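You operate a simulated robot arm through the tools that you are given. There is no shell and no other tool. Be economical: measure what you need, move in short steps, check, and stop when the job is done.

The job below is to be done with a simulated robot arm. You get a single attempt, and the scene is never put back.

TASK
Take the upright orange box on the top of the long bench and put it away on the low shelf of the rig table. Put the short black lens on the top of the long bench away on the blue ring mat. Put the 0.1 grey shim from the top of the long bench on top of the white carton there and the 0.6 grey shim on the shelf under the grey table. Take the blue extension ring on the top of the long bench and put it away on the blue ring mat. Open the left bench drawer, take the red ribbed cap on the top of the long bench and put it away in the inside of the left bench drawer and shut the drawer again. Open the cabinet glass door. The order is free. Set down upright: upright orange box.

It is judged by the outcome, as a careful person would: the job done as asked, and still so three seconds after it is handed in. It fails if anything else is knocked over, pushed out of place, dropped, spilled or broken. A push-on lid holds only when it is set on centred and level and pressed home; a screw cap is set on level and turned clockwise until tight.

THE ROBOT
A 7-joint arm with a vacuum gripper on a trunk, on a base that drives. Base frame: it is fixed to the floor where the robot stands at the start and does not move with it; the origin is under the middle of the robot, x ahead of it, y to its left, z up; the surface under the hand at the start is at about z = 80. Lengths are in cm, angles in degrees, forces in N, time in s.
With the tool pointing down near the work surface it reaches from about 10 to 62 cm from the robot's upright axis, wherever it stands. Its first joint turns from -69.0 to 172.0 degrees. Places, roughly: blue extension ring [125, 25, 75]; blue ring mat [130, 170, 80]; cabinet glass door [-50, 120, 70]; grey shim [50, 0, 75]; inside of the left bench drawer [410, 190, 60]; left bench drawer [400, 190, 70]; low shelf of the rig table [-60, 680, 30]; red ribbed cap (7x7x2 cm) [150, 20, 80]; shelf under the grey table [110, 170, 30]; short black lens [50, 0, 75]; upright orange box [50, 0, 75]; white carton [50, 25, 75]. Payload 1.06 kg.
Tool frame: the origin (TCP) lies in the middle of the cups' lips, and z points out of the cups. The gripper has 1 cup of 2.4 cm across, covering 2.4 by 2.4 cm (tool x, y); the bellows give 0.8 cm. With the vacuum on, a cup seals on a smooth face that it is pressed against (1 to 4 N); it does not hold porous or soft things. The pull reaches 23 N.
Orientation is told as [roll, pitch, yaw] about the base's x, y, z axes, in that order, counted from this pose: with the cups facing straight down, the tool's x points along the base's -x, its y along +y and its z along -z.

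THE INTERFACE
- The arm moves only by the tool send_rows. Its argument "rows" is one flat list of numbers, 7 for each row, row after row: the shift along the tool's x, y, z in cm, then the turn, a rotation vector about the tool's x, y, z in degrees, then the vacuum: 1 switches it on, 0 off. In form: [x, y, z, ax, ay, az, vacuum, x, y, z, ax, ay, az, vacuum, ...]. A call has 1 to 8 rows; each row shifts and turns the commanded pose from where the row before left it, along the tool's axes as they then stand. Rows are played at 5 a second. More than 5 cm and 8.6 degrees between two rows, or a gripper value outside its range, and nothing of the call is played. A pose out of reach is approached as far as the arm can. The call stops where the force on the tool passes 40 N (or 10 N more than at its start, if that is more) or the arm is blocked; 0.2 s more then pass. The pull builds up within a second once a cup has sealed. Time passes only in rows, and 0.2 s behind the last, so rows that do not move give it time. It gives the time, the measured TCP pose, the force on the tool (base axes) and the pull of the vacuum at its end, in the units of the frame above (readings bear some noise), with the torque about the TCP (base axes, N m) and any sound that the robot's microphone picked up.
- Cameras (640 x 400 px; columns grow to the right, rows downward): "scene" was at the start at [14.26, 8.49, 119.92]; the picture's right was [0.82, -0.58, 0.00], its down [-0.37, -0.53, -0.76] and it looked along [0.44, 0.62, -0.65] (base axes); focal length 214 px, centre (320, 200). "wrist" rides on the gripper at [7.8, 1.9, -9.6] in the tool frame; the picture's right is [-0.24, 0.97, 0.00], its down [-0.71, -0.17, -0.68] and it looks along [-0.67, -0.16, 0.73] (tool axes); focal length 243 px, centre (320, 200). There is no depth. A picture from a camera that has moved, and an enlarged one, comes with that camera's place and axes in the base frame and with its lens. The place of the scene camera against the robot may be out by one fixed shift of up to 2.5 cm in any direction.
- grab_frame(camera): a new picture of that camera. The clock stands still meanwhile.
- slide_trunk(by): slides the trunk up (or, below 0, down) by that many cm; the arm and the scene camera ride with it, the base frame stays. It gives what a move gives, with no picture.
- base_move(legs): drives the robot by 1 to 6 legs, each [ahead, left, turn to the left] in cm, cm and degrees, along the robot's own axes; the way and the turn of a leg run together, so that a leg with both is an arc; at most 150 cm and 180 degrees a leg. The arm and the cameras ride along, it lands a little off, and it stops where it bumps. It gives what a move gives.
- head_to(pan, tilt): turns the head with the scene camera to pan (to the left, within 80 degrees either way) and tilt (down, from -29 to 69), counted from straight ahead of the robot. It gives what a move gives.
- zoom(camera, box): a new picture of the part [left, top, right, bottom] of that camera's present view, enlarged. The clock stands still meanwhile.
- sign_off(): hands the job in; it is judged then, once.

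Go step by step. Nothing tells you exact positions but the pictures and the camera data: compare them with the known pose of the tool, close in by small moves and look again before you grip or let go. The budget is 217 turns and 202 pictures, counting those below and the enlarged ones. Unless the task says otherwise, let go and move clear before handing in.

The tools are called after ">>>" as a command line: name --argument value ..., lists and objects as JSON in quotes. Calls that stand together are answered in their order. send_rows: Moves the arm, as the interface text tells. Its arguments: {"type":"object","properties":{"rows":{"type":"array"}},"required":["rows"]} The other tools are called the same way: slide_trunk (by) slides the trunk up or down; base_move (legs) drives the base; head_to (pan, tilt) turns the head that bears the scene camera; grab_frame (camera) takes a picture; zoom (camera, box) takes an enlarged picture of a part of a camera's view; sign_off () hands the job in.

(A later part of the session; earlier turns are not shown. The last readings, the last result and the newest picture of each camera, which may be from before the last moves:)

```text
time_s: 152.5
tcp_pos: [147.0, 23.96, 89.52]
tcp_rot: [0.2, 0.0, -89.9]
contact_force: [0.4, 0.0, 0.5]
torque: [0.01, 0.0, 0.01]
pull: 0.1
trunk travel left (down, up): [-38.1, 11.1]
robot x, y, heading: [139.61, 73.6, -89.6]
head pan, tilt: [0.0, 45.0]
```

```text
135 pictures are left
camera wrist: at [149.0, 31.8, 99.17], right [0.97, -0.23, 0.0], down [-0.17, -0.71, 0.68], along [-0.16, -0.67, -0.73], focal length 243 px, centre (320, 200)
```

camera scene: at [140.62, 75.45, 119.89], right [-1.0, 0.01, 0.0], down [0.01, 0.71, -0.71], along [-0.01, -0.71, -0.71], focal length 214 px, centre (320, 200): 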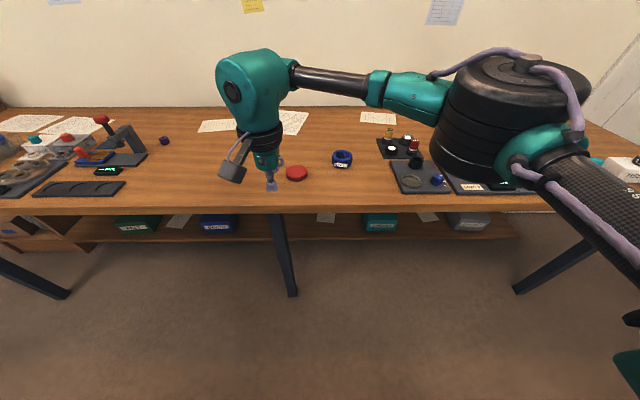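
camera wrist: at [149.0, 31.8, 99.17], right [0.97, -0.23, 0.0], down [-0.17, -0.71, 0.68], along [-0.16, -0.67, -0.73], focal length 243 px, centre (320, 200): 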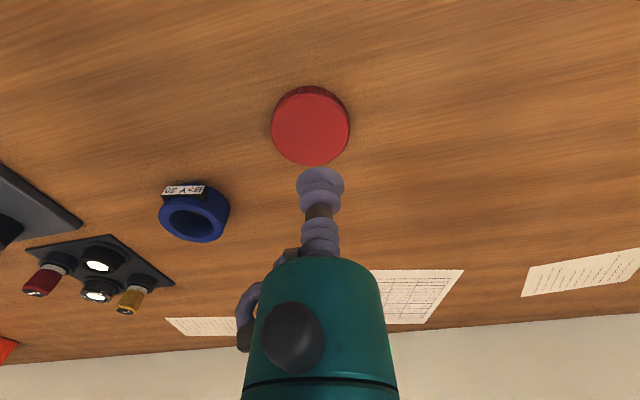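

>>> send_rows --rows '[-0.4, -0.7, 4, 0, 0, 0, 1, 0, 0, 2.5, 0, 0, 0, 1, 0, 0, 0.5, 0, 0, 0, 1, 0, 0, 0.4, 0, 0, 0, 1, 0, 0, 0.3, 0, 0, 0, 1, 0, 0, 0, 0, 0, 0, 1]'

```text
time_s: 153.9
tcp_pos: [146.42, 23.58, 81.94]
tcp_rot: [0.1, 0.0, -89.9]
contact_force: [0.1, -0.3, -0.4]
torque: [0.04, -0.01, -0.01]
pull: 22.7
trunk travel left (down, up): [-38.1, 11.1]
robot x, y, heading: [139.44, 73.39, -89.7]
head pan, tilt: [0.0, 45.0]
```

Cap held. Lift and carry to the drawer.

>>> send_rows --rows '[0, 0, -4, 0, 0, 0, 1, 0, 0, -4, 0, 0, 0, 1, 0, 0, -4, 0, 0, 0, 1]'

>>> base_move --legs '[[-16, 0, 0], [0, 0, 90], [140, 0, 0], [0, 98, 0]]'

>>> head_to --pan 10 --tilt 35

>>> grab_frame --camera "scene"

```text
time_s: 154.7
tcp_pos: [146.59, 23.79, 93.85]
tcp_rot: [0.0, 0.0, -89.8]
contact_force: [0.1, 0.8, -1.2]
torque: [-0.01, -0.02, 0.0]
pull: 22.7
trunk travel left (down, up): [-38.1, 11.1]
robot x, y, heading: [139.9, 73.4, -89.6]
head pan, tilt: [0.0, 45.0]
```

```text
time_s: 175.1
tcp_pos: [331.73, 192.71, 93.89]
tcp_rot: [0.1, 0.0, -0.8]
contact_force: [0.8, -1.2, 0.3]
torque: [0.03, 0.0, -0.02]
pull: 23.2
trunk travel left (down, up): [-38.1, 11.1]
robot x, y, heading: [282.14, 186.7, -0.5]
head pan, tilt: [0.0, 45.0]
```

```text
time_s: 175.9
tcp_pos: [331.69, 192.75, 93.83]
tcp_rot: [0.0, -0.1, -0.9]
contact_force: [0.5, 0.2, -0.5]
torque: [-0.02, 0.01, -0.01]
pull: 22.4
trunk travel left (down, up): [-38.1, 11.1]
robot x, y, heading: [282.0, 186.89, -0.8]
head pan, tilt: [10.0, 35.0]
```

```text
134 pictures are left
camera scene: at [299.91, 189.63, 121.36], right [0.16, -0.99, 0.0], down [-0.57, -0.09, -0.82], along [0.81, 0.13, -0.57], focal length 214 px, centre (320, 200)
```

scene: 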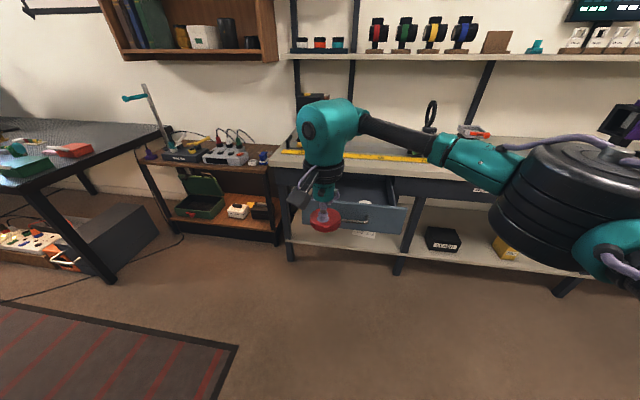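

>>> base_move --legs '[[36, 0, 0.8]]'

>>> head_to --pan 10 --tilt 50

>>> grab_frame --camera "scene"

>>> grab_frame --camera "wrist"

```text
time_s: 178.2
tcp_pos: [367.78, 193.23, 93.87]
tcp_rot: [0.1, 0.0, -0.1]
contact_force: [-0.3, -1.0, -0.3]
torque: [0.02, 0.01, -0.01]
pull: 22.8
trunk travel left (down, up): [-38.1, 11.1]
robot x, y, heading: [317.86, 186.54, -0.3]
head pan, tilt: [10.0, 35.0]
```

```text
time_s: 178.9
tcp_pos: [367.6, 193.08, 93.97]
tcp_rot: [0.2, 0.0, -0.1]
contact_force: [-0.1, -0.1, 0.0]
torque: [0.0, 0.0, 0.01]
pull: 23.3
trunk travel left (down, up): [-38.1, 11.1]
robot x, y, heading: [318.39, 186.64, 0.2]
head pan, tilt: [10.0, 50.0]
```

```text
133 pictures are left
camera scene: at [334.89, 189.42, 119.2], right [0.17, -0.98, 0.0], down [-0.75, -0.13, -0.64], along [0.63, 0.11, -0.77], focal length 214 px, centre (320, 200)
```

scene: 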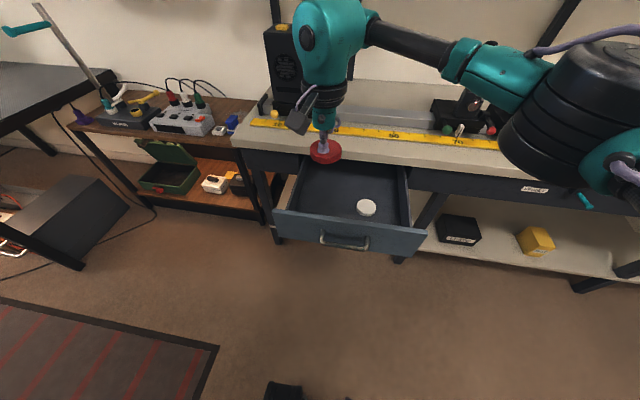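

```text
132 pictures are left
camera wrist: at [359.95, 195.02, 103.47], right [0.24, 0.97, 0.0], down [0.71, -0.17, 0.68], along [0.67, -0.16, -0.73], focal length 243 px, centre (320, 200)
```

wrist: 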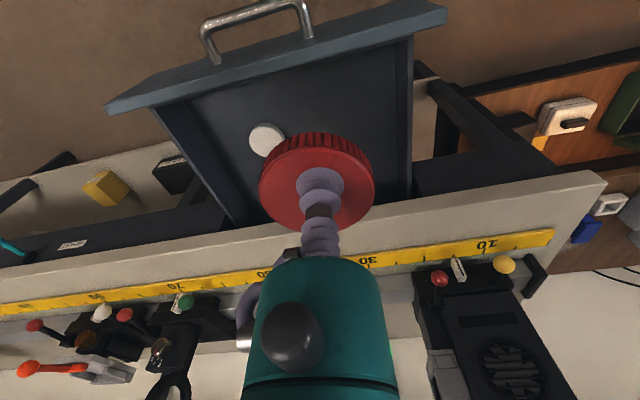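

A white disc lies in the drawer at [377.5, 181.5], so I'll set the cap at [376, 194]. Position above, then lower with the trunk.

>>> send_rows --rows '[-4.2, 0.5, 0, 0, 0, 0, 1, -4.2, 0.4, 0, 0, 0, 0, 1]'

>>> slide_trunk --by -16

>>> grab_frame --camera "wrist"

>>> grab_frame --camera "scene"

```text
time_s: 179.6
tcp_pos: [375.98, 194.2, 93.87]
tcp_rot: [0.0, -0.1, 0.3]
contact_force: [0.4, 0.6, 0.9]
torque: [0.0, -0.01, 0.0]
pull: 23.2
trunk travel left (down, up): [-38.1, 11.1]
robot x, y, heading: [317.97, 186.57, 0.0]
head pan, tilt: [10.0, 50.0]
```

```text
time_s: 181.4
tcp_pos: [376.05, 194.12, 77.84]
tcp_rot: [0.0, 0.0, -0.1]
contact_force: [0.2, 0.1, -0.8]
torque: [0.06, 0.01, 0.01]
pull: 22.6
trunk travel left (down, up): [-22.1, 27.1]
robot x, y, heading: [318.13, 186.38, -0.1]
head pan, tilt: [10.0, 50.0]
```

```text
131 pictures are left
camera wrist: at [368.35, 195.91, 87.51], right [0.24, 0.97, 0.0], down [0.71, -0.17, 0.69], along [0.67, -0.16, -0.73], focal length 243 px, centre (320, 200)
```

wrist: 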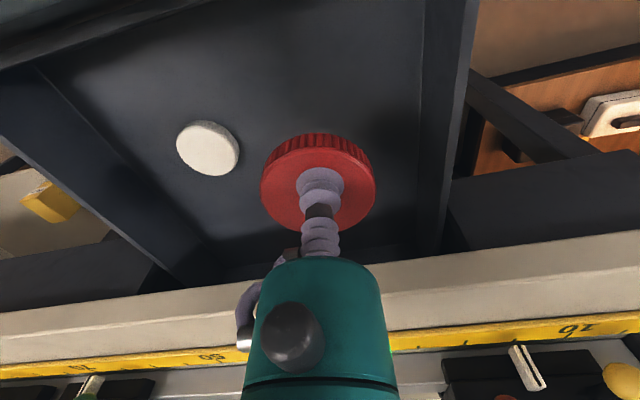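

```text
130 pictures are left
camera scene: at [338.75, 189.42, 103.2], right [0.17, -0.98, 0.0], down [-0.75, -0.13, -0.64], along [0.63, 0.11, -0.77], focal length 214 px, centre (320, 200)
```

scene: 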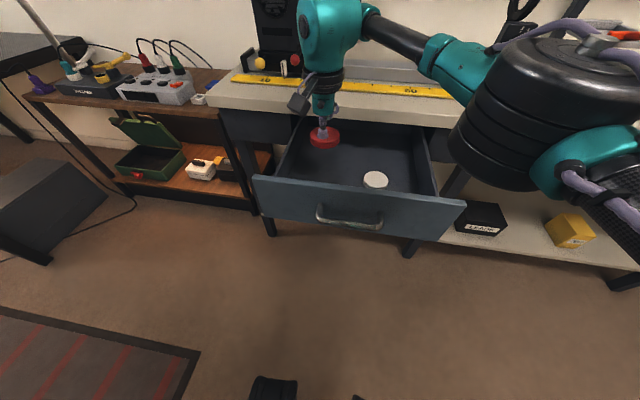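

>>> send_rows --rows '[0, 0, 4, 0, 0, 0, 1, 0, 0, 3.5, 0, 0, 0, 1]'

>>> grab_frame --camera "wrist"

```text
time_s: 182.0
tcp_pos: [376.21, 194.11, 70.42]
tcp_rot: [0.1, 0.1, -0.1]
contact_force: [0.4, 0.4, -0.4]
torque: [0.0, 0.0, 0.03]
pull: 22.9
trunk travel left (down, up): [-22.1, 27.1]
robot x, y, heading: [317.99, 186.41, 0.0]
head pan, tilt: [10.0, 50.0]
```

```text
129 pictures are left
camera wrist: at [368.38, 195.96, 79.94], right [0.24, 0.97, 0.0], down [0.71, -0.17, 0.69], along [0.67, -0.16, -0.73], focal length 243 px, centre (320, 200)
```

wrist: 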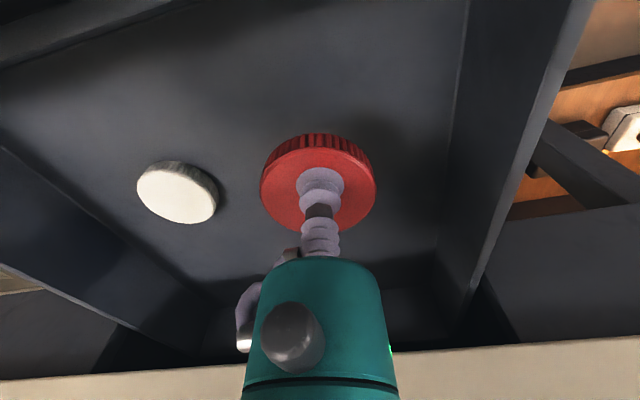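

>>> send_rows --rows '[0, 0, 1.5, 0, 0, 0, 1, 0, 0, 0.7, 0, 0, 0, 1, 0, 0, 0.5, 0, 0, 0, 1]'

>>> grab_frame --camera "wrist"

```text
time_s: 182.8
tcp_pos: [376.18, 193.96, 67.64]
tcp_rot: [0.1, 0.0, -0.1]
contact_force: [-0.6, 0.2, -0.4]
torque: [-0.01, 0.02, -0.02]
pull: 22.8
trunk travel left (down, up): [-22.1, 27.1]
robot x, y, heading: [317.89, 186.34, 0.1]
head pan, tilt: [10.0, 50.0]
```

```text
128 pictures are left
camera wrist: at [368.39, 195.94, 77.26], right [0.24, 0.97, 0.0], down [0.71, -0.17, 0.68], along [0.67, -0.16, -0.73], focal length 243 px, centre (320, 200)
```

wrist: 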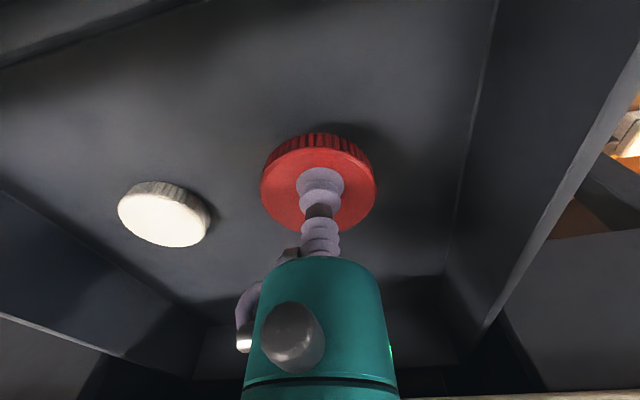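

>>> send_rows --rows '[0, 0, 0.5, 0, 0, 0, 1, 0, 0, 0.4, 0, 0, 0, 1]'

>>> send_rows --rows '[0, 0, 0.3, 0, 0, 0, 1, 0, 0, 0.3, 0, 0, 0, 1]'

```text
time_s: 183.4
tcp_pos: [376.08, 194.01, 66.7]
tcp_rot: [0.1, 0.0, -0.1]
contact_force: [1.0, 0.1, 0.3]
torque: [-0.01, 0.02, -0.02]
pull: 23.1
trunk travel left (down, up): [-22.1, 27.1]
robot x, y, heading: [318.69, 186.38, -0.2]
head pan, tilt: [10.0, 50.0]
```

```text
time_s: 184.0
tcp_pos: [376.05, 194.06, 66.16]
tcp_rot: [0.1, 0.0, -0.2]
contact_force: [0.6, 0.1, -1.8]
torque: [0.01, -0.02, 0.01]
pull: 22.9
trunk travel left (down, up): [-22.1, 27.1]
robot x, y, heading: [318.17, 186.32, -0.1]
head pan, tilt: [10.0, 50.0]
```

>>> send_rows --rows '[0, 0, 0.3, 0, 0, 0, 1, 0, 0, 0.3, 0, 0, 0, 1]'

>>> grab_frame --camera "wrist"

```text
time_s: 184.6
tcp_pos: [376.08, 194.05, 65.59]
tcp_rot: [0.1, 0.0, -0.1]
contact_force: [0.2, -0.4, -0.7]
torque: [-0.03, 0.01, -0.01]
pull: 22.8
trunk travel left (down, up): [-22.1, 27.1]
robot x, y, heading: [318.19, 186.54, 0.1]
head pan, tilt: [10.0, 50.0]
```

```text
127 pictures are left
camera wrist: at [368.37, 195.91, 75.16], right [0.24, 0.97, 0.0], down [0.71, -0.17, 0.68], along [0.67, -0.16, -0.73], focal length 243 px, centre (320, 200)
```

wrist: 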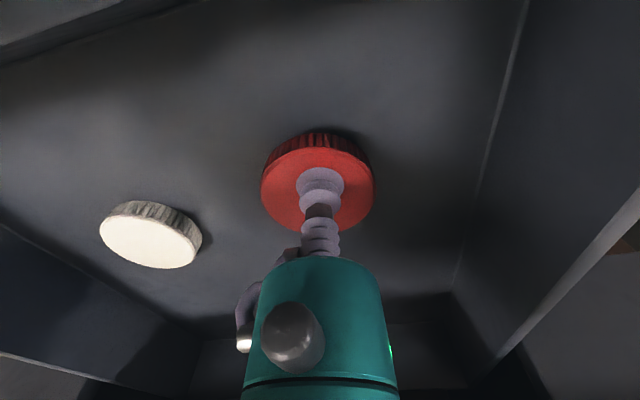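

>>> send_rows --rows '[0, 0, 0.3, 0, 0, 0, 1, 0, 0, 0.3, 0, 0, 0, 1]'

>>> send_rows --rows '[0, 0, 0.2, 0, 0, 0, 1, 0, 0, 0.2, 0, 0, 0, 1]'

```text
time_s: 185.2
tcp_pos: [376.09, 194.17, 64.91]
tcp_rot: [0.2, 0.1, 0.0]
contact_force: [-0.1, -0.3, -0.3]
torque: [0.01, -0.02, -0.02]
pull: 22.6
trunk travel left (down, up): [-22.1, 27.1]
robot x, y, heading: [318.21, 186.71, -0.2]
head pan, tilt: [10.0, 50.0]
```

```text
time_s: 185.8
tcp_pos: [376.12, 194.14, 64.51]
tcp_rot: [0.1, 0.0, -0.1]
contact_force: [-0.5, 0.1, 1.8]
torque: [-0.07, 0.17, -0.03]
pull: 23.0
trunk travel left (down, up): [-22.1, 27.1]
robot x, y, heading: [318.06, 186.37, 0.2]
head pan, tilt: [10.0, 50.0]
```

>>> send_rows --rows '[0, 0, 0.2, 0, 0, 0, 1]'

```text
time_s: 186.2
tcp_pos: [376.08, 194.08, 64.62]
tcp_rot: [0.3, -0.1, -0.1]
contact_force: [0.7, -0.7, 16.1]
torque: [0.15, 1.34, -0.04]
pull: 22.8
trunk travel left (down, up): [-22.1, 27.1]
robot x, y, heading: [318.22, 185.95, -0.0]
head pan, tilt: [10.0, 50.0]
```

The off-axis torque shows the wrist camera touching the drawer's front edge. I lift a bit and shift the cap further in.

>>> send_rows --rows '[0, 0, -0.8, 0, 0, 0, 1, -2.5, 0, 0, 0, 0, 0, 1, 0, 0, 0.5, 0, 0, 0, 1]'

>>> send_rows --rows '[0, 0, 0.3, 0, 0, 0, 1, 0, 0, 0.2, 0, 0, 0, 1]'

>>> grab_frame --camera "wrist"

>>> grab_frame --camera "scene"

```text
time_s: 187.0
tcp_pos: [377.99, 193.92, 64.66]
tcp_rot: [0.0, 0.0, 0.0]
contact_force: [-0.3, 0.6, -0.2]
torque: [0.02, 0.02, -0.01]
pull: 22.5
out of reach, approached as far as the arm can: row 2
trunk travel left (down, up): [-22.1, 27.1]
robot x, y, heading: [317.97, 186.26, -0.1]
head pan, tilt: [10.0, 50.0]
```

```text
time_s: 187.6
tcp_pos: [377.58, 194.22, 64.38]
tcp_rot: [0.3, 0.3, 1.0]
contact_force: [0.6, -1.7, 11.0]
torque: [0.0, -0.1, -0.09]
pull: 23.3
out of reach, approached as far as the arm can: row 1, 2
trunk travel left (down, up): [-22.1, 27.1]
robot x, y, heading: [317.89, 186.23, -0.1]
head pan, tilt: [10.0, 50.0]
```

```text
126 pictures are left
camera wrist: at [369.84, 196.0, 74.12], right [0.22, 0.98, 0.0], down [0.72, -0.16, 0.68], along [0.66, -0.15, -0.73], focal length 243 px, centre (320, 200)
```

wrist: 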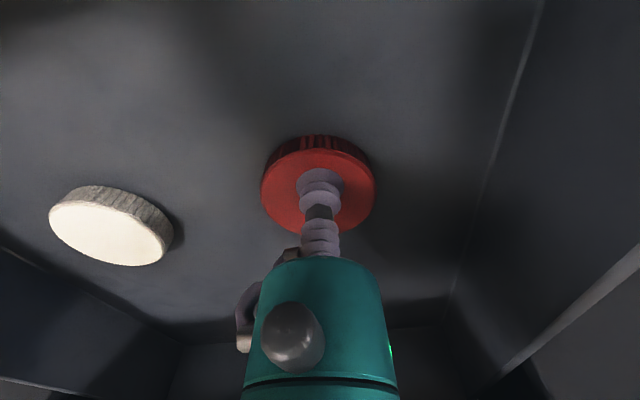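

```text
125 pictures are left
camera scene: at [338.68, 189.39, 103.23], right [0.17, -0.98, 0.0], down [-0.75, -0.13, -0.64], along [0.63, 0.11, -0.77], focal length 214 px, centre (320, 200)
```

scene: 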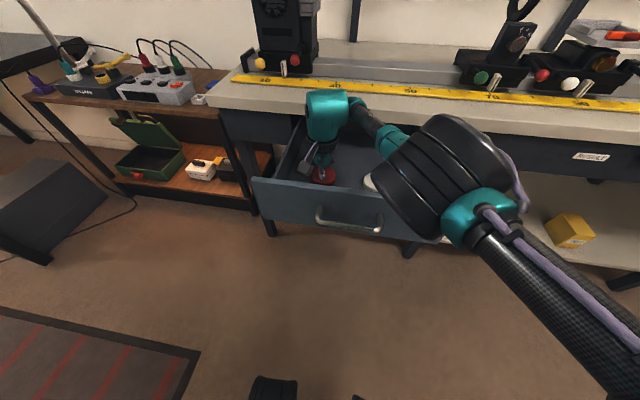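

Central contact now; release and lift out.

>>> send_rows --rows '[0, 0, -0.3, 0, 0, 0, 0, 0, 0, 0, 0, 0, 0, 0, 0, 0, 0, 0, 0, 0, 0, 0, 0, -0.5, 0, 0, 0, 0, 0, 0, -3, 0, 0, 0, 0, 0, 0, -4, 0, 0, 0, 0, 0, 0, -4, 0, 0, 0, 0]'

>>> grab_frame --camera "wrist"

```text
time_s: 189.2
tcp_pos: [378.12, 193.81, 76.11]
tcp_rot: [0.1, 0.0, -0.2]
contact_force: [0.2, 0.6, 0.5]
torque: [-0.04, 0.03, 0.01]
pull: 0.1
trunk travel left (down, up): [-22.1, 27.1]
robot x, y, heading: [317.98, 186.48, 0.0]
head pan, tilt: [10.0, 50.0]
```

```text
124 pictures are left
camera wrist: at [370.39, 195.71, 85.69], right [0.24, 0.97, 0.0], down [0.71, -0.17, 0.68], along [0.67, -0.16, -0.73], focal length 243 px, centre (320, 200)
```

wrist: 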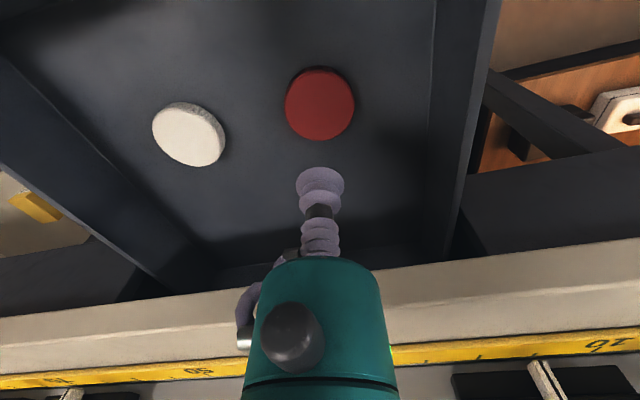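

Cap is in the drawer. I back away, pitch the tool forward again and push the drawer shut.

>>> send_rows --rows '[0, 0, -5, 0, 0, 0, 0, 0, 0, -5, 0, 0, 0, 0, 0, 0, -5, 0, 0, 0, 0]'

>>> base_move --legs '[[-42, 0, 0]]'

>>> send_rows --rows '[3, 0, 4, 0, 0, 0, 0, 3, 0, 4, 0, 0, 0, 0, 3, 0, 4, 0, 0, 0, 0, 3, 0, 4, 0, 0, 0, 0, 3, 0, 4, 0, 0, 0, 0]'

>>> send_rows --rows '[0, 0, 1, 0, -8.5, 0, 0, 0, 0, 1, 0, -8.5, 0, 0, 0, 0, 1, 0, -8.5, 0, 0, 0, 0, 1, 0, -8.5, 0, 0, 0, 0, 1, 0, -8.5, 0, 0, 0, 0, 1, 0, -8.5, 0, 0]'

>>> send_rows --rows '[0, 0, 1, 0, -8.5, 0, 0, 0, 0, 1, 0, -8.5, 0, 0, 0, 0, 1, 0, -8.5, 0, 0, 0, 0, 1, 0, -8.5, 0, 0, 0, 0, 1, 0, -5, 0, 0]'

>>> grab_frame --camera "scene"

>>> grab_frame --camera "wrist"

```text
time_s: 190.0
tcp_pos: [376.83, 193.39, 90.78]
tcp_rot: [0.0, 0.0, -0.2]
contact_force: [-0.6, 0.7, 0.5]
torque: [-0.06, 0.01, 0.04]
pull: 0.1
out of reach, approached as far as the arm can: row 2, 3
trunk travel left (down, up): [-22.1, 27.1]
robot x, y, heading: [318.02, 186.54, 0.3]
head pan, tilt: [10.0, 50.0]
```

```text
time_s: 192.6
tcp_pos: [335.06, 193.11, 90.65]
tcp_rot: [0.1, -0.1, -0.2]
contact_force: [0.1, 1.2, -0.7]
torque: [0.0, 0.01, 0.01]
pull: 0.0
trunk travel left (down, up): [-22.1, 27.1]
robot x, y, heading: [276.33, 186.49, 0.0]
head pan, tilt: [10.0, 50.0]
```

```text
time_s: 193.8
tcp_pos: [335.05, 193.31, 90.63]
tcp_rot: [0.1, 0.0, -0.2]
contact_force: [0.0, 0.2, 0.3]
torque: [0.01, 0.01, -0.03]
pull: 0.0
out of reach, approached as far as the arm can: row 1, 2, 3, 4, 5
trunk travel left (down, up): [-22.1, 27.1]
robot x, y, heading: [276.04, 186.75, -0.2]
head pan, tilt: [10.0, 50.0]
```

```text
time_s: 195.2
tcp_pos: [337.28, 193.28, 85.23]
tcp_rot: [0.2, -51.0, -0.3]
contact_force: [0.4, -0.5, 0.8]
torque: [-0.03, 0.0, 0.0]
pull: 0.0
trunk travel left (down, up): [-22.1, 27.1]
robot x, y, heading: [276.32, 186.27, -0.1]
head pan, tilt: [10.0, 50.0]
```

```text
time_s: 196.4
tcp_pos: [341.74, 193.22, 83.43]
tcp_rot: [128.5, -89.7, -128.6]
contact_force: [-0.3, 0.9, 0.4]
torque: [-0.01, -0.02, -0.01]
pull: 0.1
trunk travel left (down, up): [-22.1, 27.1]
robot x, y, heading: [276.68, 186.45, -0.2]
head pan, tilt: [10.0, 50.0]
```

```text
123 pictures are left
camera scene: at [296.97, 189.43, 103.2], right [0.17, -0.98, 0.0], down [-0.75, -0.13, -0.64], along [0.63, 0.11, -0.77], focal length 214 px, centre (320, 200)
```

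scene: 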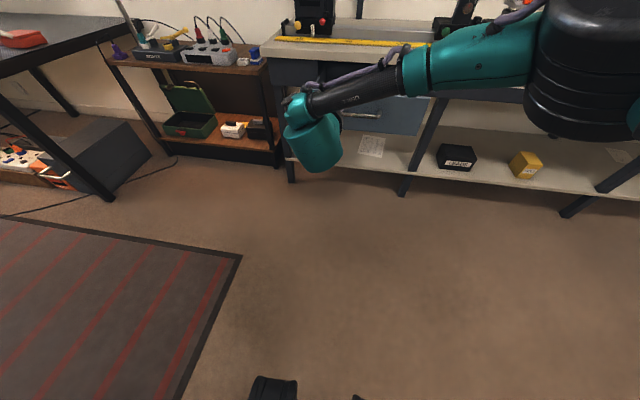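

```text
122 pictures are left
camera wrist: at [332.25, 195.12, 75.64], right [0.0, 0.97, 0.24], down [-0.69, -0.17, 0.71], along [0.73, -0.16, 0.67], focal length 243 px, centre (320, 200)
```

wrist: 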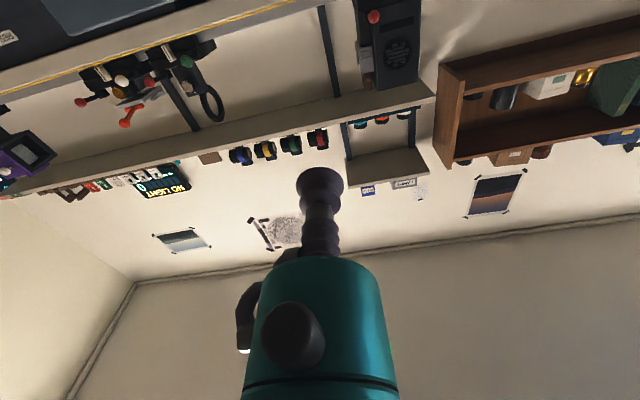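

>>> slide_trunk --by -15

>>> send_rows --rows '[0, 4.3, 0, 0, 0, 0, 0]'

>>> base_move --legs '[[15, 0, 0]]'

>>> head_to --pan 10 --tilt 30

>>> grab_frame --camera "scene"

>>> grab_frame --camera "wrist"

```text
time_s: 198.1
tcp_pos: [341.66, 193.28, 68.53]
tcp_rot: [107.2, -89.9, -107.5]
contact_force: [0.7, 0.3, -0.3]
torque: [-0.01, 0.0, 0.0]
pull: 0.0
trunk travel left (down, up): [-7.1, 42.1]
robot x, y, heading: [276.58, 186.23, 0.1]
head pan, tilt: [10.0, 50.0]
```

```text
time_s: 198.5
tcp_pos: [341.78, 197.46, 68.59]
tcp_rot: [92.9, -89.9, -93.2]
contact_force: [-1.0, -0.4, -0.3]
torque: [-0.01, -0.01, 0.01]
pull: 0.0
trunk travel left (down, up): [-7.1, 42.1]
robot x, y, heading: [276.57, 186.93, 0.2]
head pan, tilt: [10.0, 50.0]
```

```text
time_s: 199.9
tcp_pos: [356.78, 197.48, 68.57]
tcp_rot: [89.3, -89.8, -89.6]
contact_force: [0.6, 0.1, 0.9]
torque: [0.02, -0.03, 0.02]
pull: 0.1
trunk travel left (down, up): [-7.1, 42.1]
robot x, y, heading: [291.48, 186.34, -0.1]
head pan, tilt: [10.0, 50.0]
```

```text
time_s: 200.7
tcp_pos: [356.73, 197.5, 68.67]
tcp_rot: [89.3, -89.9, -89.4]
contact_force: [0.0, -0.1, -0.5]
torque: [0.01, 0.0, 0.0]
pull: 0.1
trunk travel left (down, up): [-7.1, 42.1]
robot x, y, heading: [291.45, 186.59, -0.1]
head pan, tilt: [10.0, 30.0]
```

```text
121 pictures are left
camera scene: at [318.65, 189.63, 89.31], right [0.17, -0.98, 0.0], down [-0.49, -0.09, -0.87], along [0.85, 0.15, -0.5], focal length 214 px, centre (320, 200)
```

scene: 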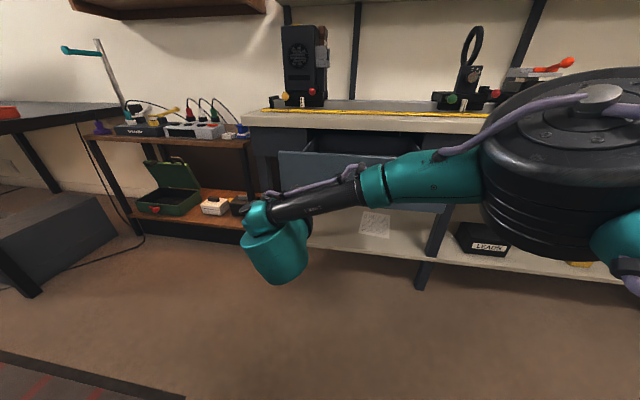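

```text
120 pictures are left
camera wrist: at [347.28, 199.4, 60.73], right [0.0, 0.97, 0.24], down [-0.69, -0.17, 0.71], along [0.73, -0.16, 0.67], focal length 243 px, centre (320, 200)
```

wrist: 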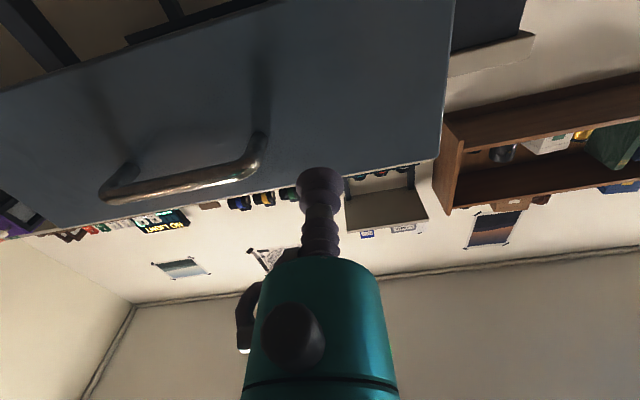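

>>> send_rows --rows '[0, 0, 4, 0, 0, 0, 0, 0, 0, 3, 0, 0, 0, 0]'

>>> base_move --legs '[[12, 0, 0]]'

>>> grab_frame --camera "scene"

```text
time_s: 201.3
tcp_pos: [363.94, 197.42, 68.57]
tcp_rot: [73.7, -90.0, -74.0]
contact_force: [-1.6, -0.3, 0.2]
torque: [-0.02, 0.05, 0.02]
pull: 0.1
trunk travel left (down, up): [-7.1, 42.1]
robot x, y, heading: [291.04, 186.64, 0.1]
head pan, tilt: [10.0, 30.0]
```

```text
time_s: 202.6
tcp_pos: [375.88, 197.44, 68.57]
tcp_rot: [90.7, -90.0, -90.8]
contact_force: [-0.4, -0.8, 1.0]
torque: [0.02, 0.01, -0.01]
pull: 0.1
trunk travel left (down, up): [-7.1, 42.1]
robot x, y, heading: [303.29, 186.58, -0.1]
head pan, tilt: [10.0, 30.0]
```

```text
119 pictures are left
camera scene: at [330.68, 189.61, 89.32], right [0.17, -0.98, 0.0], down [-0.49, -0.09, -0.87], along [0.85, 0.15, -0.5], focal length 214 px, centre (320, 200)
```

scene: 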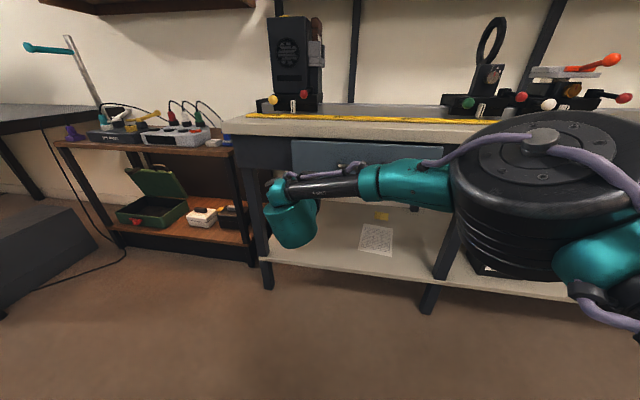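

>>> base_move --legs '[[9, 0, 0]]'

>>> grab_frame --camera "scene"

```text
time_s: 203.7
tcp_pos: [384.83, 197.42, 68.49]
tcp_rot: [91.4, -90.0, -91.5]
contact_force: [-0.4, 0.1, 0.3]
torque: [0.02, 0.02, -0.03]
pull: 0.1
trunk travel left (down, up): [-7.1, 42.1]
robot x, y, heading: [312.07, 186.32, 0.0]
head pan, tilt: [10.0, 30.0]
```

```text
118 pictures are left
camera scene: at [339.65, 189.62, 89.32], right [0.17, -0.98, 0.0], down [-0.49, -0.09, -0.87], along [0.85, 0.15, -0.5], focal length 214 px, centre (320, 200)
```

scene: 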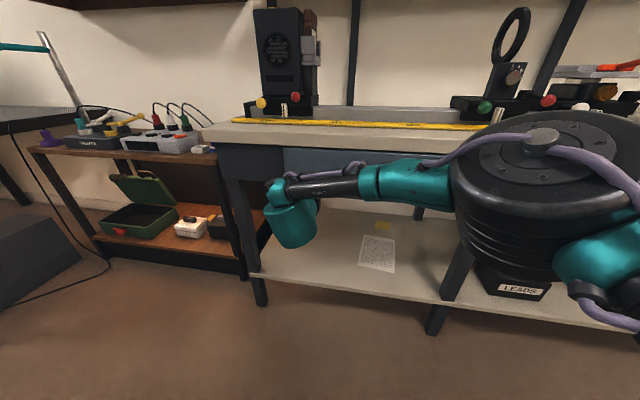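

>>> base_move --legs '[[5, 0, 0]]'

>>> send_rows --rows '[0, 0, 0.5, 0, 0, 0, 0, 0, 0, 0.4, 0, 0, 0, 0]'

>>> grab_frame --camera "wrist"

```text
time_s: 204.6
tcp_pos: [389.8, 197.55, 68.56]
tcp_rot: [79.6, -89.9, -79.7]
contact_force: [-5.1, 0.1, -2.5]
torque: [0.03, -0.06, -0.02]
pull: 0.0
trunk travel left (down, up): [-7.1, 42.1]
robot x, y, heading: [317.61, 186.61, -0.0]
head pan, tilt: [10.0, 30.0]
```

```text
time_s: 205.1
tcp_pos: [390.13, 197.48, 68.45]
tcp_rot: [37.3, -89.7, -37.3]
contact_force: [-21.6, -7.0, 5.5]
torque: [0.11, 0.1, 0.19]
pull: 0.1
trunk travel left (down, up): [-7.1, 42.1]
robot x, y, heading: [317.39, 186.46, -0.1]
head pan, tilt: [10.0, 30.0]
stopped in row 2: the force on the tool passed its limit at 46 N (the readings are from after the stop); the commanded pose is now the measured one
```

```text
117 pictures are left
camera wrist: at [380.41, 199.46, 60.7], right [0.0, 0.97, 0.24], down [-0.68, -0.17, 0.71], along [0.73, -0.16, 0.66], focal length 243 px, centre (320, 200)
```

wrist: 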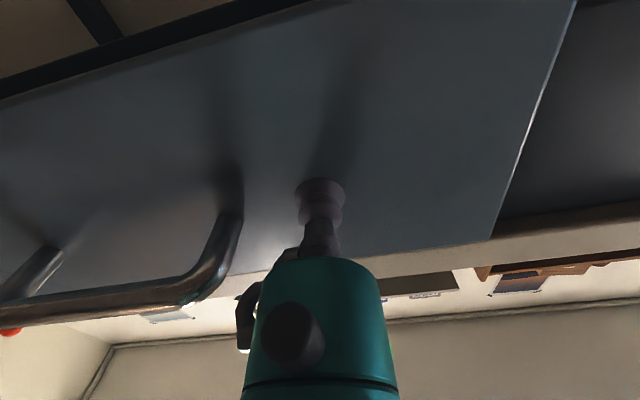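

The drawer hits its stop: shut. Retreat and verify.

>>> send_rows --rows '[0, 0, -1, 0, 0, 0, 0, 0, 0, -4, 0, 0, 0, 0]'

>>> base_move --legs '[[-35, 0, 0]]'

>>> zoom --camera "scene" --box '[220, 100, 460, 260]'

```text
time_s: 205.7
tcp_pos: [385.28, 197.53, 68.26]
tcp_rot: [17.9, -89.6, -17.9]
contact_force: [0.1, -0.1, 0.3]
torque: [-0.01, -0.03, 0.0]
pull: 0.0
trunk travel left (down, up): [-7.1, 42.1]
robot x, y, heading: [317.21, 186.55, -0.3]
head pan, tilt: [10.0, 30.0]
```

```text
time_s: 208.0
tcp_pos: [350.43, 197.67, 68.44]
tcp_rot: [17.1, -89.7, -17.2]
contact_force: [0.2, 0.9, -0.9]
torque: [0.0, 0.0, -0.01]
pull: 0.1
trunk travel left (down, up): [-7.1, 42.1]
robot x, y, heading: [282.59, 186.59, -0.1]
head pan, tilt: [10.0, 30.0]
```

```text
2.50 times, centred on (340, 180) of scene
camera zoom: at [309.82, 189.63, 89.32], right [0.17, -0.98, 0.0], down [-0.49, -0.09, -0.87], along [0.85, 0.15, -0.5], focal length 536 px, centre (270, 250)
```

zoom: 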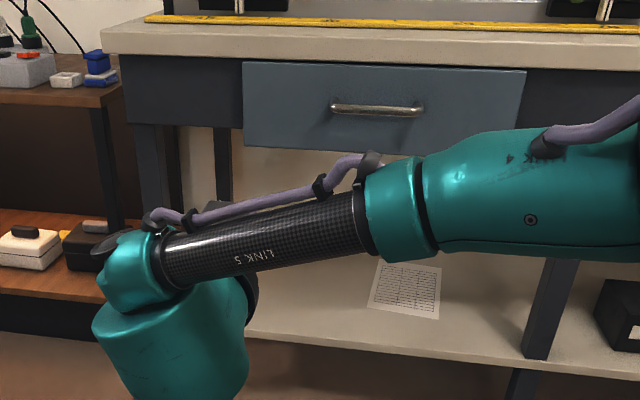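

Drawer is properly shut. I return the tool to pointing down and head back to the ring; plan: slide it clear of the boards with the tip inside its hole, then grip its side with a nearly horizontal tool.

>>> slide_trunk --by 26

>>> send_rows --rows '[0, 0, -2, 0, 8.5, 0, 0, 0, 0, -2, 0, 8.5, 0, 0, 0, 0, -2, 0, 8.5, 0, 0, 0, 0, -2, 0, 8.5, 0, 0, 0, 0, -2, 0, 8.5, 0, 0, 0, 0, -2, 0, 8.5, 0, 0]'

>>> send_rows --rows '[1, 0, -1, 0, 8.5, 0, 0, 1, 0, -1, 0, 8.5, 0, 0, 2, 0, 0, 0, 8.5, 0, 0, 2, 0, 0, 0, 8.5, 0, 0, 2, 0, 0, 0, 5, 0, 0]'

>>> base_move --legs '[[0, -98, 0], [-145, 0, 0], [0, 0, -90]]'

>>> head_to --pan 0 --tilt 45

>>> grab_frame --camera "scene"

```text
time_s: 210.6
tcp_pos: [350.39, 197.59, 94.28]
tcp_rot: [15.3, -89.6, -15.3]
contact_force: [-0.4, 0.5, -0.2]
torque: [-0.01, 0.02, -0.01]
pull: 0.1
trunk travel left (down, up): [-33.1, 16.1]
robot x, y, heading: [282.37, 186.36, 0.2]
head pan, tilt: [10.0, 30.0]
```

```text
time_s: 212.0
tcp_pos: [339.8, 197.71, 98.62]
tcp_rot: [0.2, -38.5, -0.1]
contact_force: [0.1, 0.7, 0.5]
torque: [-0.01, 0.0, -0.01]
pull: 0.0
trunk travel left (down, up): [-33.1, 16.1]
robot x, y, heading: [282.48, 186.36, -0.1]
head pan, tilt: [10.0, 30.0]
```

```text
time_s: 213.2
tcp_pos: [331.12, 197.63, 97.83]
tcp_rot: [0.1, 0.6, 0.0]
contact_force: [0.4, 1.1, 0.2]
torque: [0.02, 0.0, 0.0]
pull: 0.1
trunk travel left (down, up): [-33.1, 16.1]
robot x, y, heading: [282.65, 186.92, 0.1]
head pan, tilt: [10.0, 30.0]
```

```text
time_s: 232.9
tcp_pos: [147.66, 39.99, 97.77]
tcp_rot: [0.1, 0.4, -91.1]
contact_force: [-0.1, 0.2, -0.2]
torque: [0.02, 0.02, 0.02]
pull: 0.0
trunk travel left (down, up): [-33.1, 16.1]
robot x, y, heading: [137.35, 88.58, -90.9]
head pan, tilt: [10.0, 30.0]
```

```text
time_s: 233.6
tcp_pos: [147.68, 40.04, 97.8]
tcp_rot: [0.1, 0.4, -91.1]
contact_force: [-0.2, -0.5, 0.5]
torque: [-0.02, 0.0, 0.0]
pull: 0.1
trunk travel left (down, up): [-33.1, 16.1]
robot x, y, heading: [137.17, 88.66, -90.7]
head pan, tilt: [0.0, 45.0]
```

```text
115 pictures are left
camera scene: at [138.05, 72.68, 114.7], right [-1.0, 0.02, 0.0], down [0.01, 0.71, -0.71], along [-0.01, -0.71, -0.71], focal length 214 px, centre (320, 200)
```

scene: 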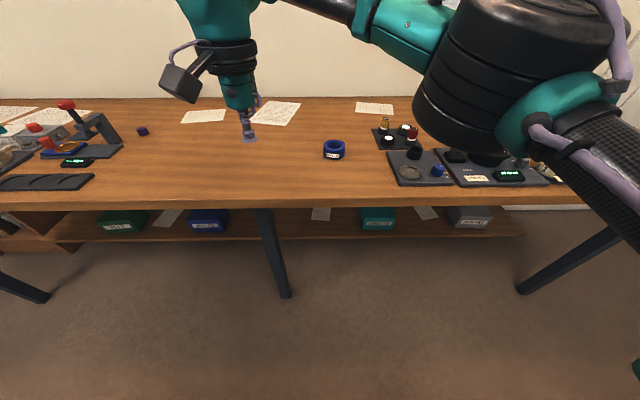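

>>> base_move --legs '[[18, 0, 0.9]]'

>>> send_rows --rows '[-1, -3.8, 1.5, 0, 0, 0, 0, -1, -3.8, 1.5, 0, 0, 0, 0, -1, -3.8, 1.5, 0, 0, 0, 0, -1, -3.6, 1.5, 0, 0, 0, 0]'

>>> grab_frame --camera "wrist"

```text
time_s: 235.2
tcp_pos: [148.45, 22.28, 97.84]
tcp_rot: [0.1, 0.4, -90.0]
contact_force: [0.2, -0.1, -0.1]
torque: [-0.01, 0.0, 0.01]
pull: 0.0
trunk travel left (down, up): [-33.1, 16.1]
robot x, y, heading: [136.87, 70.77, -89.9]
head pan, tilt: [0.0, 45.0]
```

```text
time_s: 236.2
tcp_pos: [133.31, 18.31, 91.66]
tcp_rot: [0.1, 0.4, -89.9]
contact_force: [-0.1, 0.5, 1.1]
torque: [-0.02, 0.01, 0.0]
pull: 0.0
trunk travel left (down, up): [-33.1, 16.1]
robot x, y, heading: [137.14, 71.06, -89.7]
head pan, tilt: [0.0, 45.0]
```

```text
114 pictures are left
camera wrist: at [135.2, 26.11, 101.32], right [0.97, -0.23, 0.0], down [-0.17, -0.71, 0.68], along [-0.16, -0.66, -0.73], focal length 243 px, centre (320, 200)
```

wrist: 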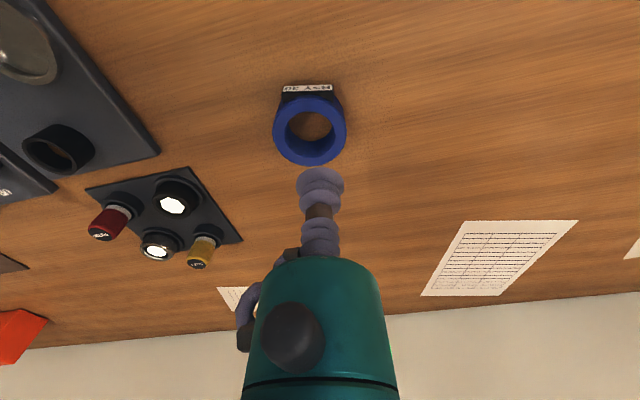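

>>> send_rows --rows '[-0.9, -1.1, 2, 0, 0, 0, 0, 0, 0, 4, 0, 0, 0, 0, 0, 0, 3, 0, 0, 0, 0, 0, 0, 1.4, 0, 0, 0, 0]'

>>> send_rows --rows '[0, 0.8, 0, 0, 0, 0, 0, 0, 1, 0, 0, 0, 0, 0, 0, 1.2, 0, 0, 0, 0, 0]'

>>> grab_frame --camera "wrist"

```text
time_s: 237.3
tcp_pos: [132.22, 17.33, 82.02]
tcp_rot: [0.7, -0.4, -90.1]
contact_force: [-2.7, 2.2, 17.0]
torque: [-0.08, -0.09, 0.04]
pull: 0.0
trunk travel left (down, up): [-33.1, 16.1]
robot x, y, heading: [137.24, 70.88, -90.1]
head pan, tilt: [0.0, 45.0]
stopped in row 4: the force on the tool passed its limit at 44 N (the readings are from after the stop); the commanded pose is now the measured one
```

```text
time_s: 238.1
tcp_pos: [135.31, 17.39, 81.96]
tcp_rot: [0.6, -0.2, -90.1]
contact_force: [-8.3, -1.4, 28.4]
torque: [-0.01, -0.21, -0.04]
pull: 0.1
trunk travel left (down, up): [-33.1, 16.1]
robot x, y, heading: [137.36, 70.9, -89.9]
head pan, tilt: [0.0, 45.0]
```

```text
113 pictures are left
camera wrist: at [137.14, 25.19, 91.65], right [0.97, -0.24, 0.01], down [-0.18, -0.7, 0.69], along [-0.15, -0.67, -0.73], focal length 243 px, centre (320, 200)
```

wrist: 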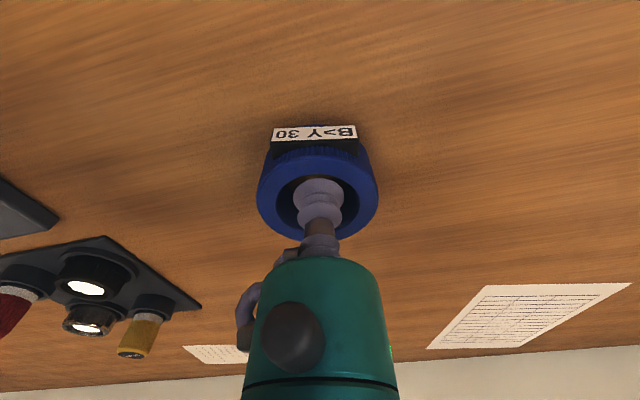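

The cup met a solid stop inside the hole at z≈82 (before the table). I'll try the vacuum right here in the ring's centre.

>>> send_rows --rows '[0, 0, -0.3, 0, 0, 0, 1, 0, 0, 0, 0, 0, 0, 1, 0, 0, 0, 0, 0, 0, 1]'

>>> zoom --camera "scene" --box '[280, 160, 400, 260]'

```text
time_s: 238.9
tcp_pos: [135.35, 17.39, 82.24]
tcp_rot: [0.4, -0.1, -90.1]
contact_force: [-3.4, 2.5, 8.0]
torque: [0.02, -0.15, 0.04]
pull: 23.5
trunk travel left (down, up): [-33.1, 16.1]
robot x, y, heading: [137.0, 71.13, -89.9]
head pan, tilt: [0.0, 45.0]
```

```text
4.00 times, centred on (340, 210) of scene
camera zoom: at [138.16, 54.85, 114.7], right [-1.0, 0.0, 0.0], down [0.0, 0.71, -0.71], along [0.0, -0.71, -0.71], focal length 858 px, centre (240, 160)
```

zoom: 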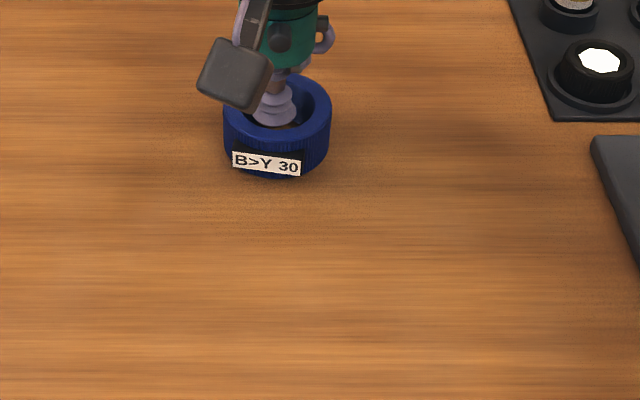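

Sealed! Lift slightly and check that the ring comes along.

>>> send_rows --rows '[0, 0, -1.5, 0, 0, 0, 1, 0, 0, -2.5, 0, 0, 0, 1]'

>>> zoom --camera "scene" --box '[280, 160, 400, 260]'

```text
time_s: 239.5
tcp_pos: [135.28, 17.19, 86.13]
tcp_rot: [0.5, -0.2, -90.1]
contact_force: [-0.4, -0.5, -0.2]
torque: [-0.02, 0.01, 0.0]
pull: 22.6
trunk travel left (down, up): [-33.1, 16.1]
robot x, y, heading: [137.08, 70.56, -89.8]
head pan, tilt: [0.0, 45.0]
```

```text
4.00 times, centred on (340, 210) of scene
camera zoom: at [138.19, 54.78, 114.69], right [-1.0, 0.0, 0.0], down [0.0, 0.71, -0.71], along [0.0, -0.71, -0.71], focal length 858 px, centre (240, 160)
```

zoom: 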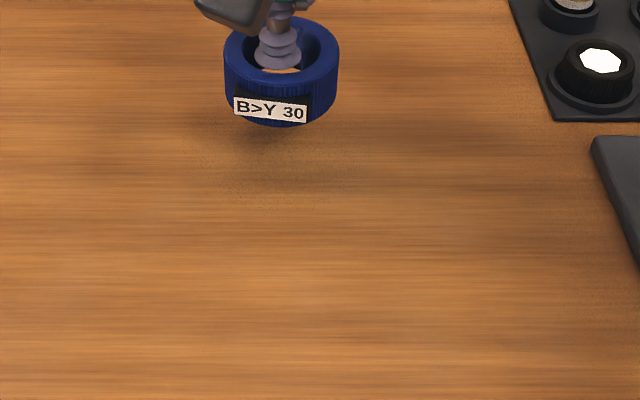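

The ring is held. Lift, back off, turn around to face the grey table's blue mat.

>>> send_rows --rows '[0, 0, -4, 0, 0, 0, 1, 0, 0, -4, 0, 0, 0, 1, 0, 0, -4, 0, 0, 0, 1]'

>>> base_move --legs '[[-13, 0, 0], [0, 0, 90], [0, 0, 90]]'

>>> grab_frame --camera "scene"

>>> grab_frame --camera "wrist"

```text
time_s: 240.3
tcp_pos: [134.98, 17.1, 98.36]
tcp_rot: [0.5, -0.1, -90.1]
contact_force: [-0.5, -1.1, -1.4]
torque: [0.03, 0.0, 0.02]
pull: 22.1
trunk travel left (down, up): [-33.1, 16.1]
robot x, y, heading: [137.16, 71.13, -89.9]
head pan, tilt: [0.0, 45.0]
```

```text
time_s: 249.2
tcp_pos: [138.51, 137.49, 98.29]
tcp_rot: [0.7, -0.2, 90.8]
contact_force: [-1.3, 1.1, -0.9]
torque: [-0.01, -0.05, -0.04]
pull: 23.4
trunk travel left (down, up): [-33.1, 16.1]
robot x, y, heading: [137.31, 83.77, 90.8]
head pan, tilt: [0.0, 45.0]
```

```text
110 pictures are left
camera scene: at [137.95, 103.06, 114.69], right [1.0, 0.01, 0.0], down [0.01, -0.71, -0.71], along [-0.01, 0.71, -0.71], focal length 214 px, centre (320, 200)
```

scene: 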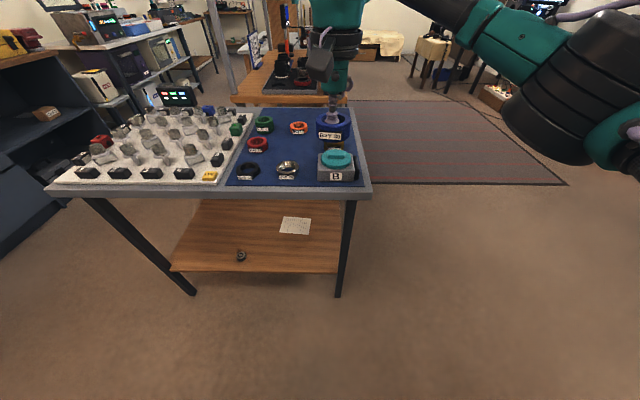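

```text
109 pictures are left
camera wrist: at [136.87, 129.62, 107.85], right [-0.97, 0.22, 0.01], down [0.17, 0.71, 0.69], along [0.15, 0.67, -0.73], focal length 243 px, centre (320, 200)
```

wrist: 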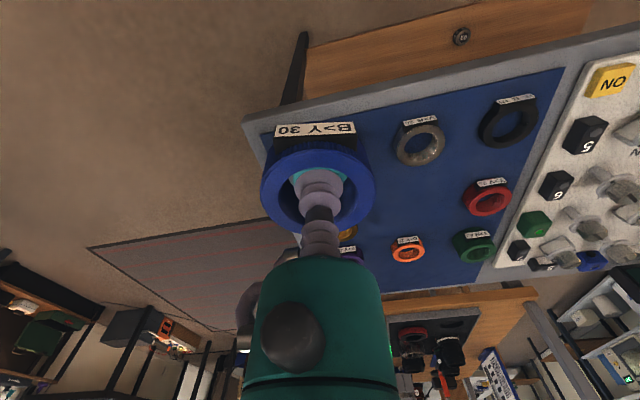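

>>> zoom --camera "scene" --box '[220, 95, 380, 205]'

```text
3.64 times, centred on (300, 150) of scene
camera zoom: at [137.95, 103.06, 114.69], right [1.0, 0.01, 0.0], down [0.01, -0.71, -0.71], along [-0.01, 0.71, -0.71], focal length 780 px, centre (393, 382)
```

zoom: 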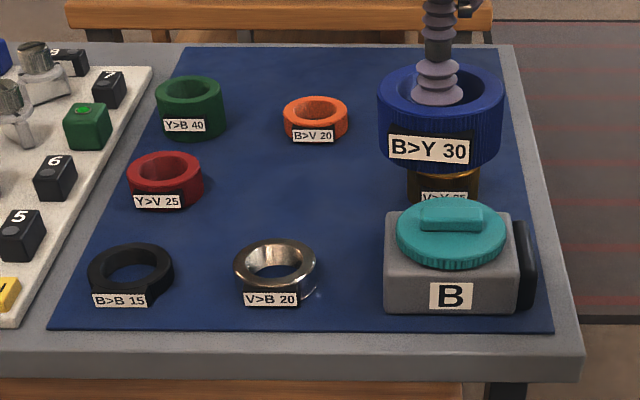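

The mat has a free zone between red, gold, silver and orange rings. I'll put the ring at about [126.3, 163] and later the lens at [135, 162.5].

>>> base_move --legs '[[22, 11, -0.8]]'

>>> head_to --pan 0 --tilt 50

>>> grab_frame --camera "wrist"

>>> grab_frame --camera "scene"

```text
time_s: 251.0
tcp_pos: [128.19, 159.42, 98.31]
tcp_rot: [0.5, -0.2, 89.8]
contact_force: [-0.2, 0.2, -1.0]
torque: [-0.01, -0.02, 0.0]
pull: 22.9
trunk travel left (down, up): [-33.1, 16.1]
robot x, y, heading: [125.77, 105.94, 90.0]
head pan, tilt: [0.0, 45.0]
```

```text
time_s: 251.7
tcp_pos: [128.17, 159.37, 98.24]
tcp_rot: [0.7, -0.2, 89.8]
contact_force: [0.5, 0.2, -1.1]
torque: [-0.01, -0.01, -0.02]
pull: 22.6
trunk travel left (down, up): [-33.1, 16.1]
robot x, y, heading: [126.08, 105.96, 90.0]
head pan, tilt: [0.0, 50.0]
```

```text
107 pictures are left
camera wrist: at [126.44, 151.53, 107.84], right [-0.97, 0.24, 0.01], down [0.18, 0.71, 0.69], along [0.16, 0.67, -0.73], focal length 243 px, centre (320, 200)
```

wrist: 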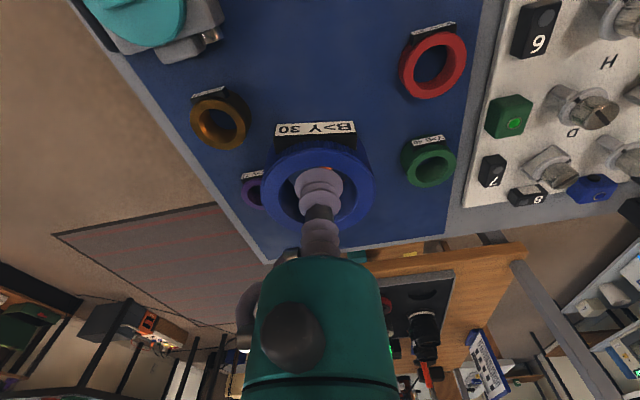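

```text
106 pictures are left
camera scene: at [127.09, 124.54, 114.01], right [1.0, 0.0, 0.0], down [0.0, -0.77, -0.64], along [0.0, 0.64, -0.77], focal length 214 px, centre (320, 200)
```

scene: 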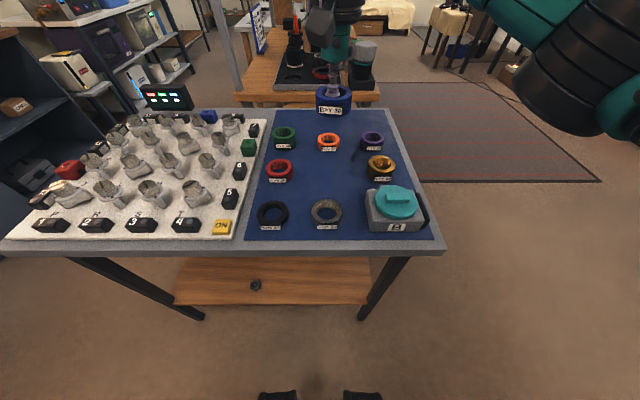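

>>> zoom --camera "scene" --box '[235, 100, 445, 250]'

```text
2.67 times, centred on (340, 175) of scene
camera zoom: at [127.09, 124.54, 114.01], right [1.0, 0.0, 0.0], down [0.0, -0.77, -0.64], along [0.0, 0.64, -0.77], focal length 572 px, centre (267, 267)
```

zoom: 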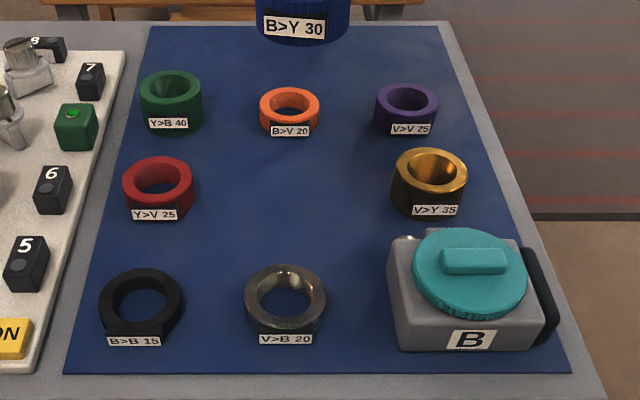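

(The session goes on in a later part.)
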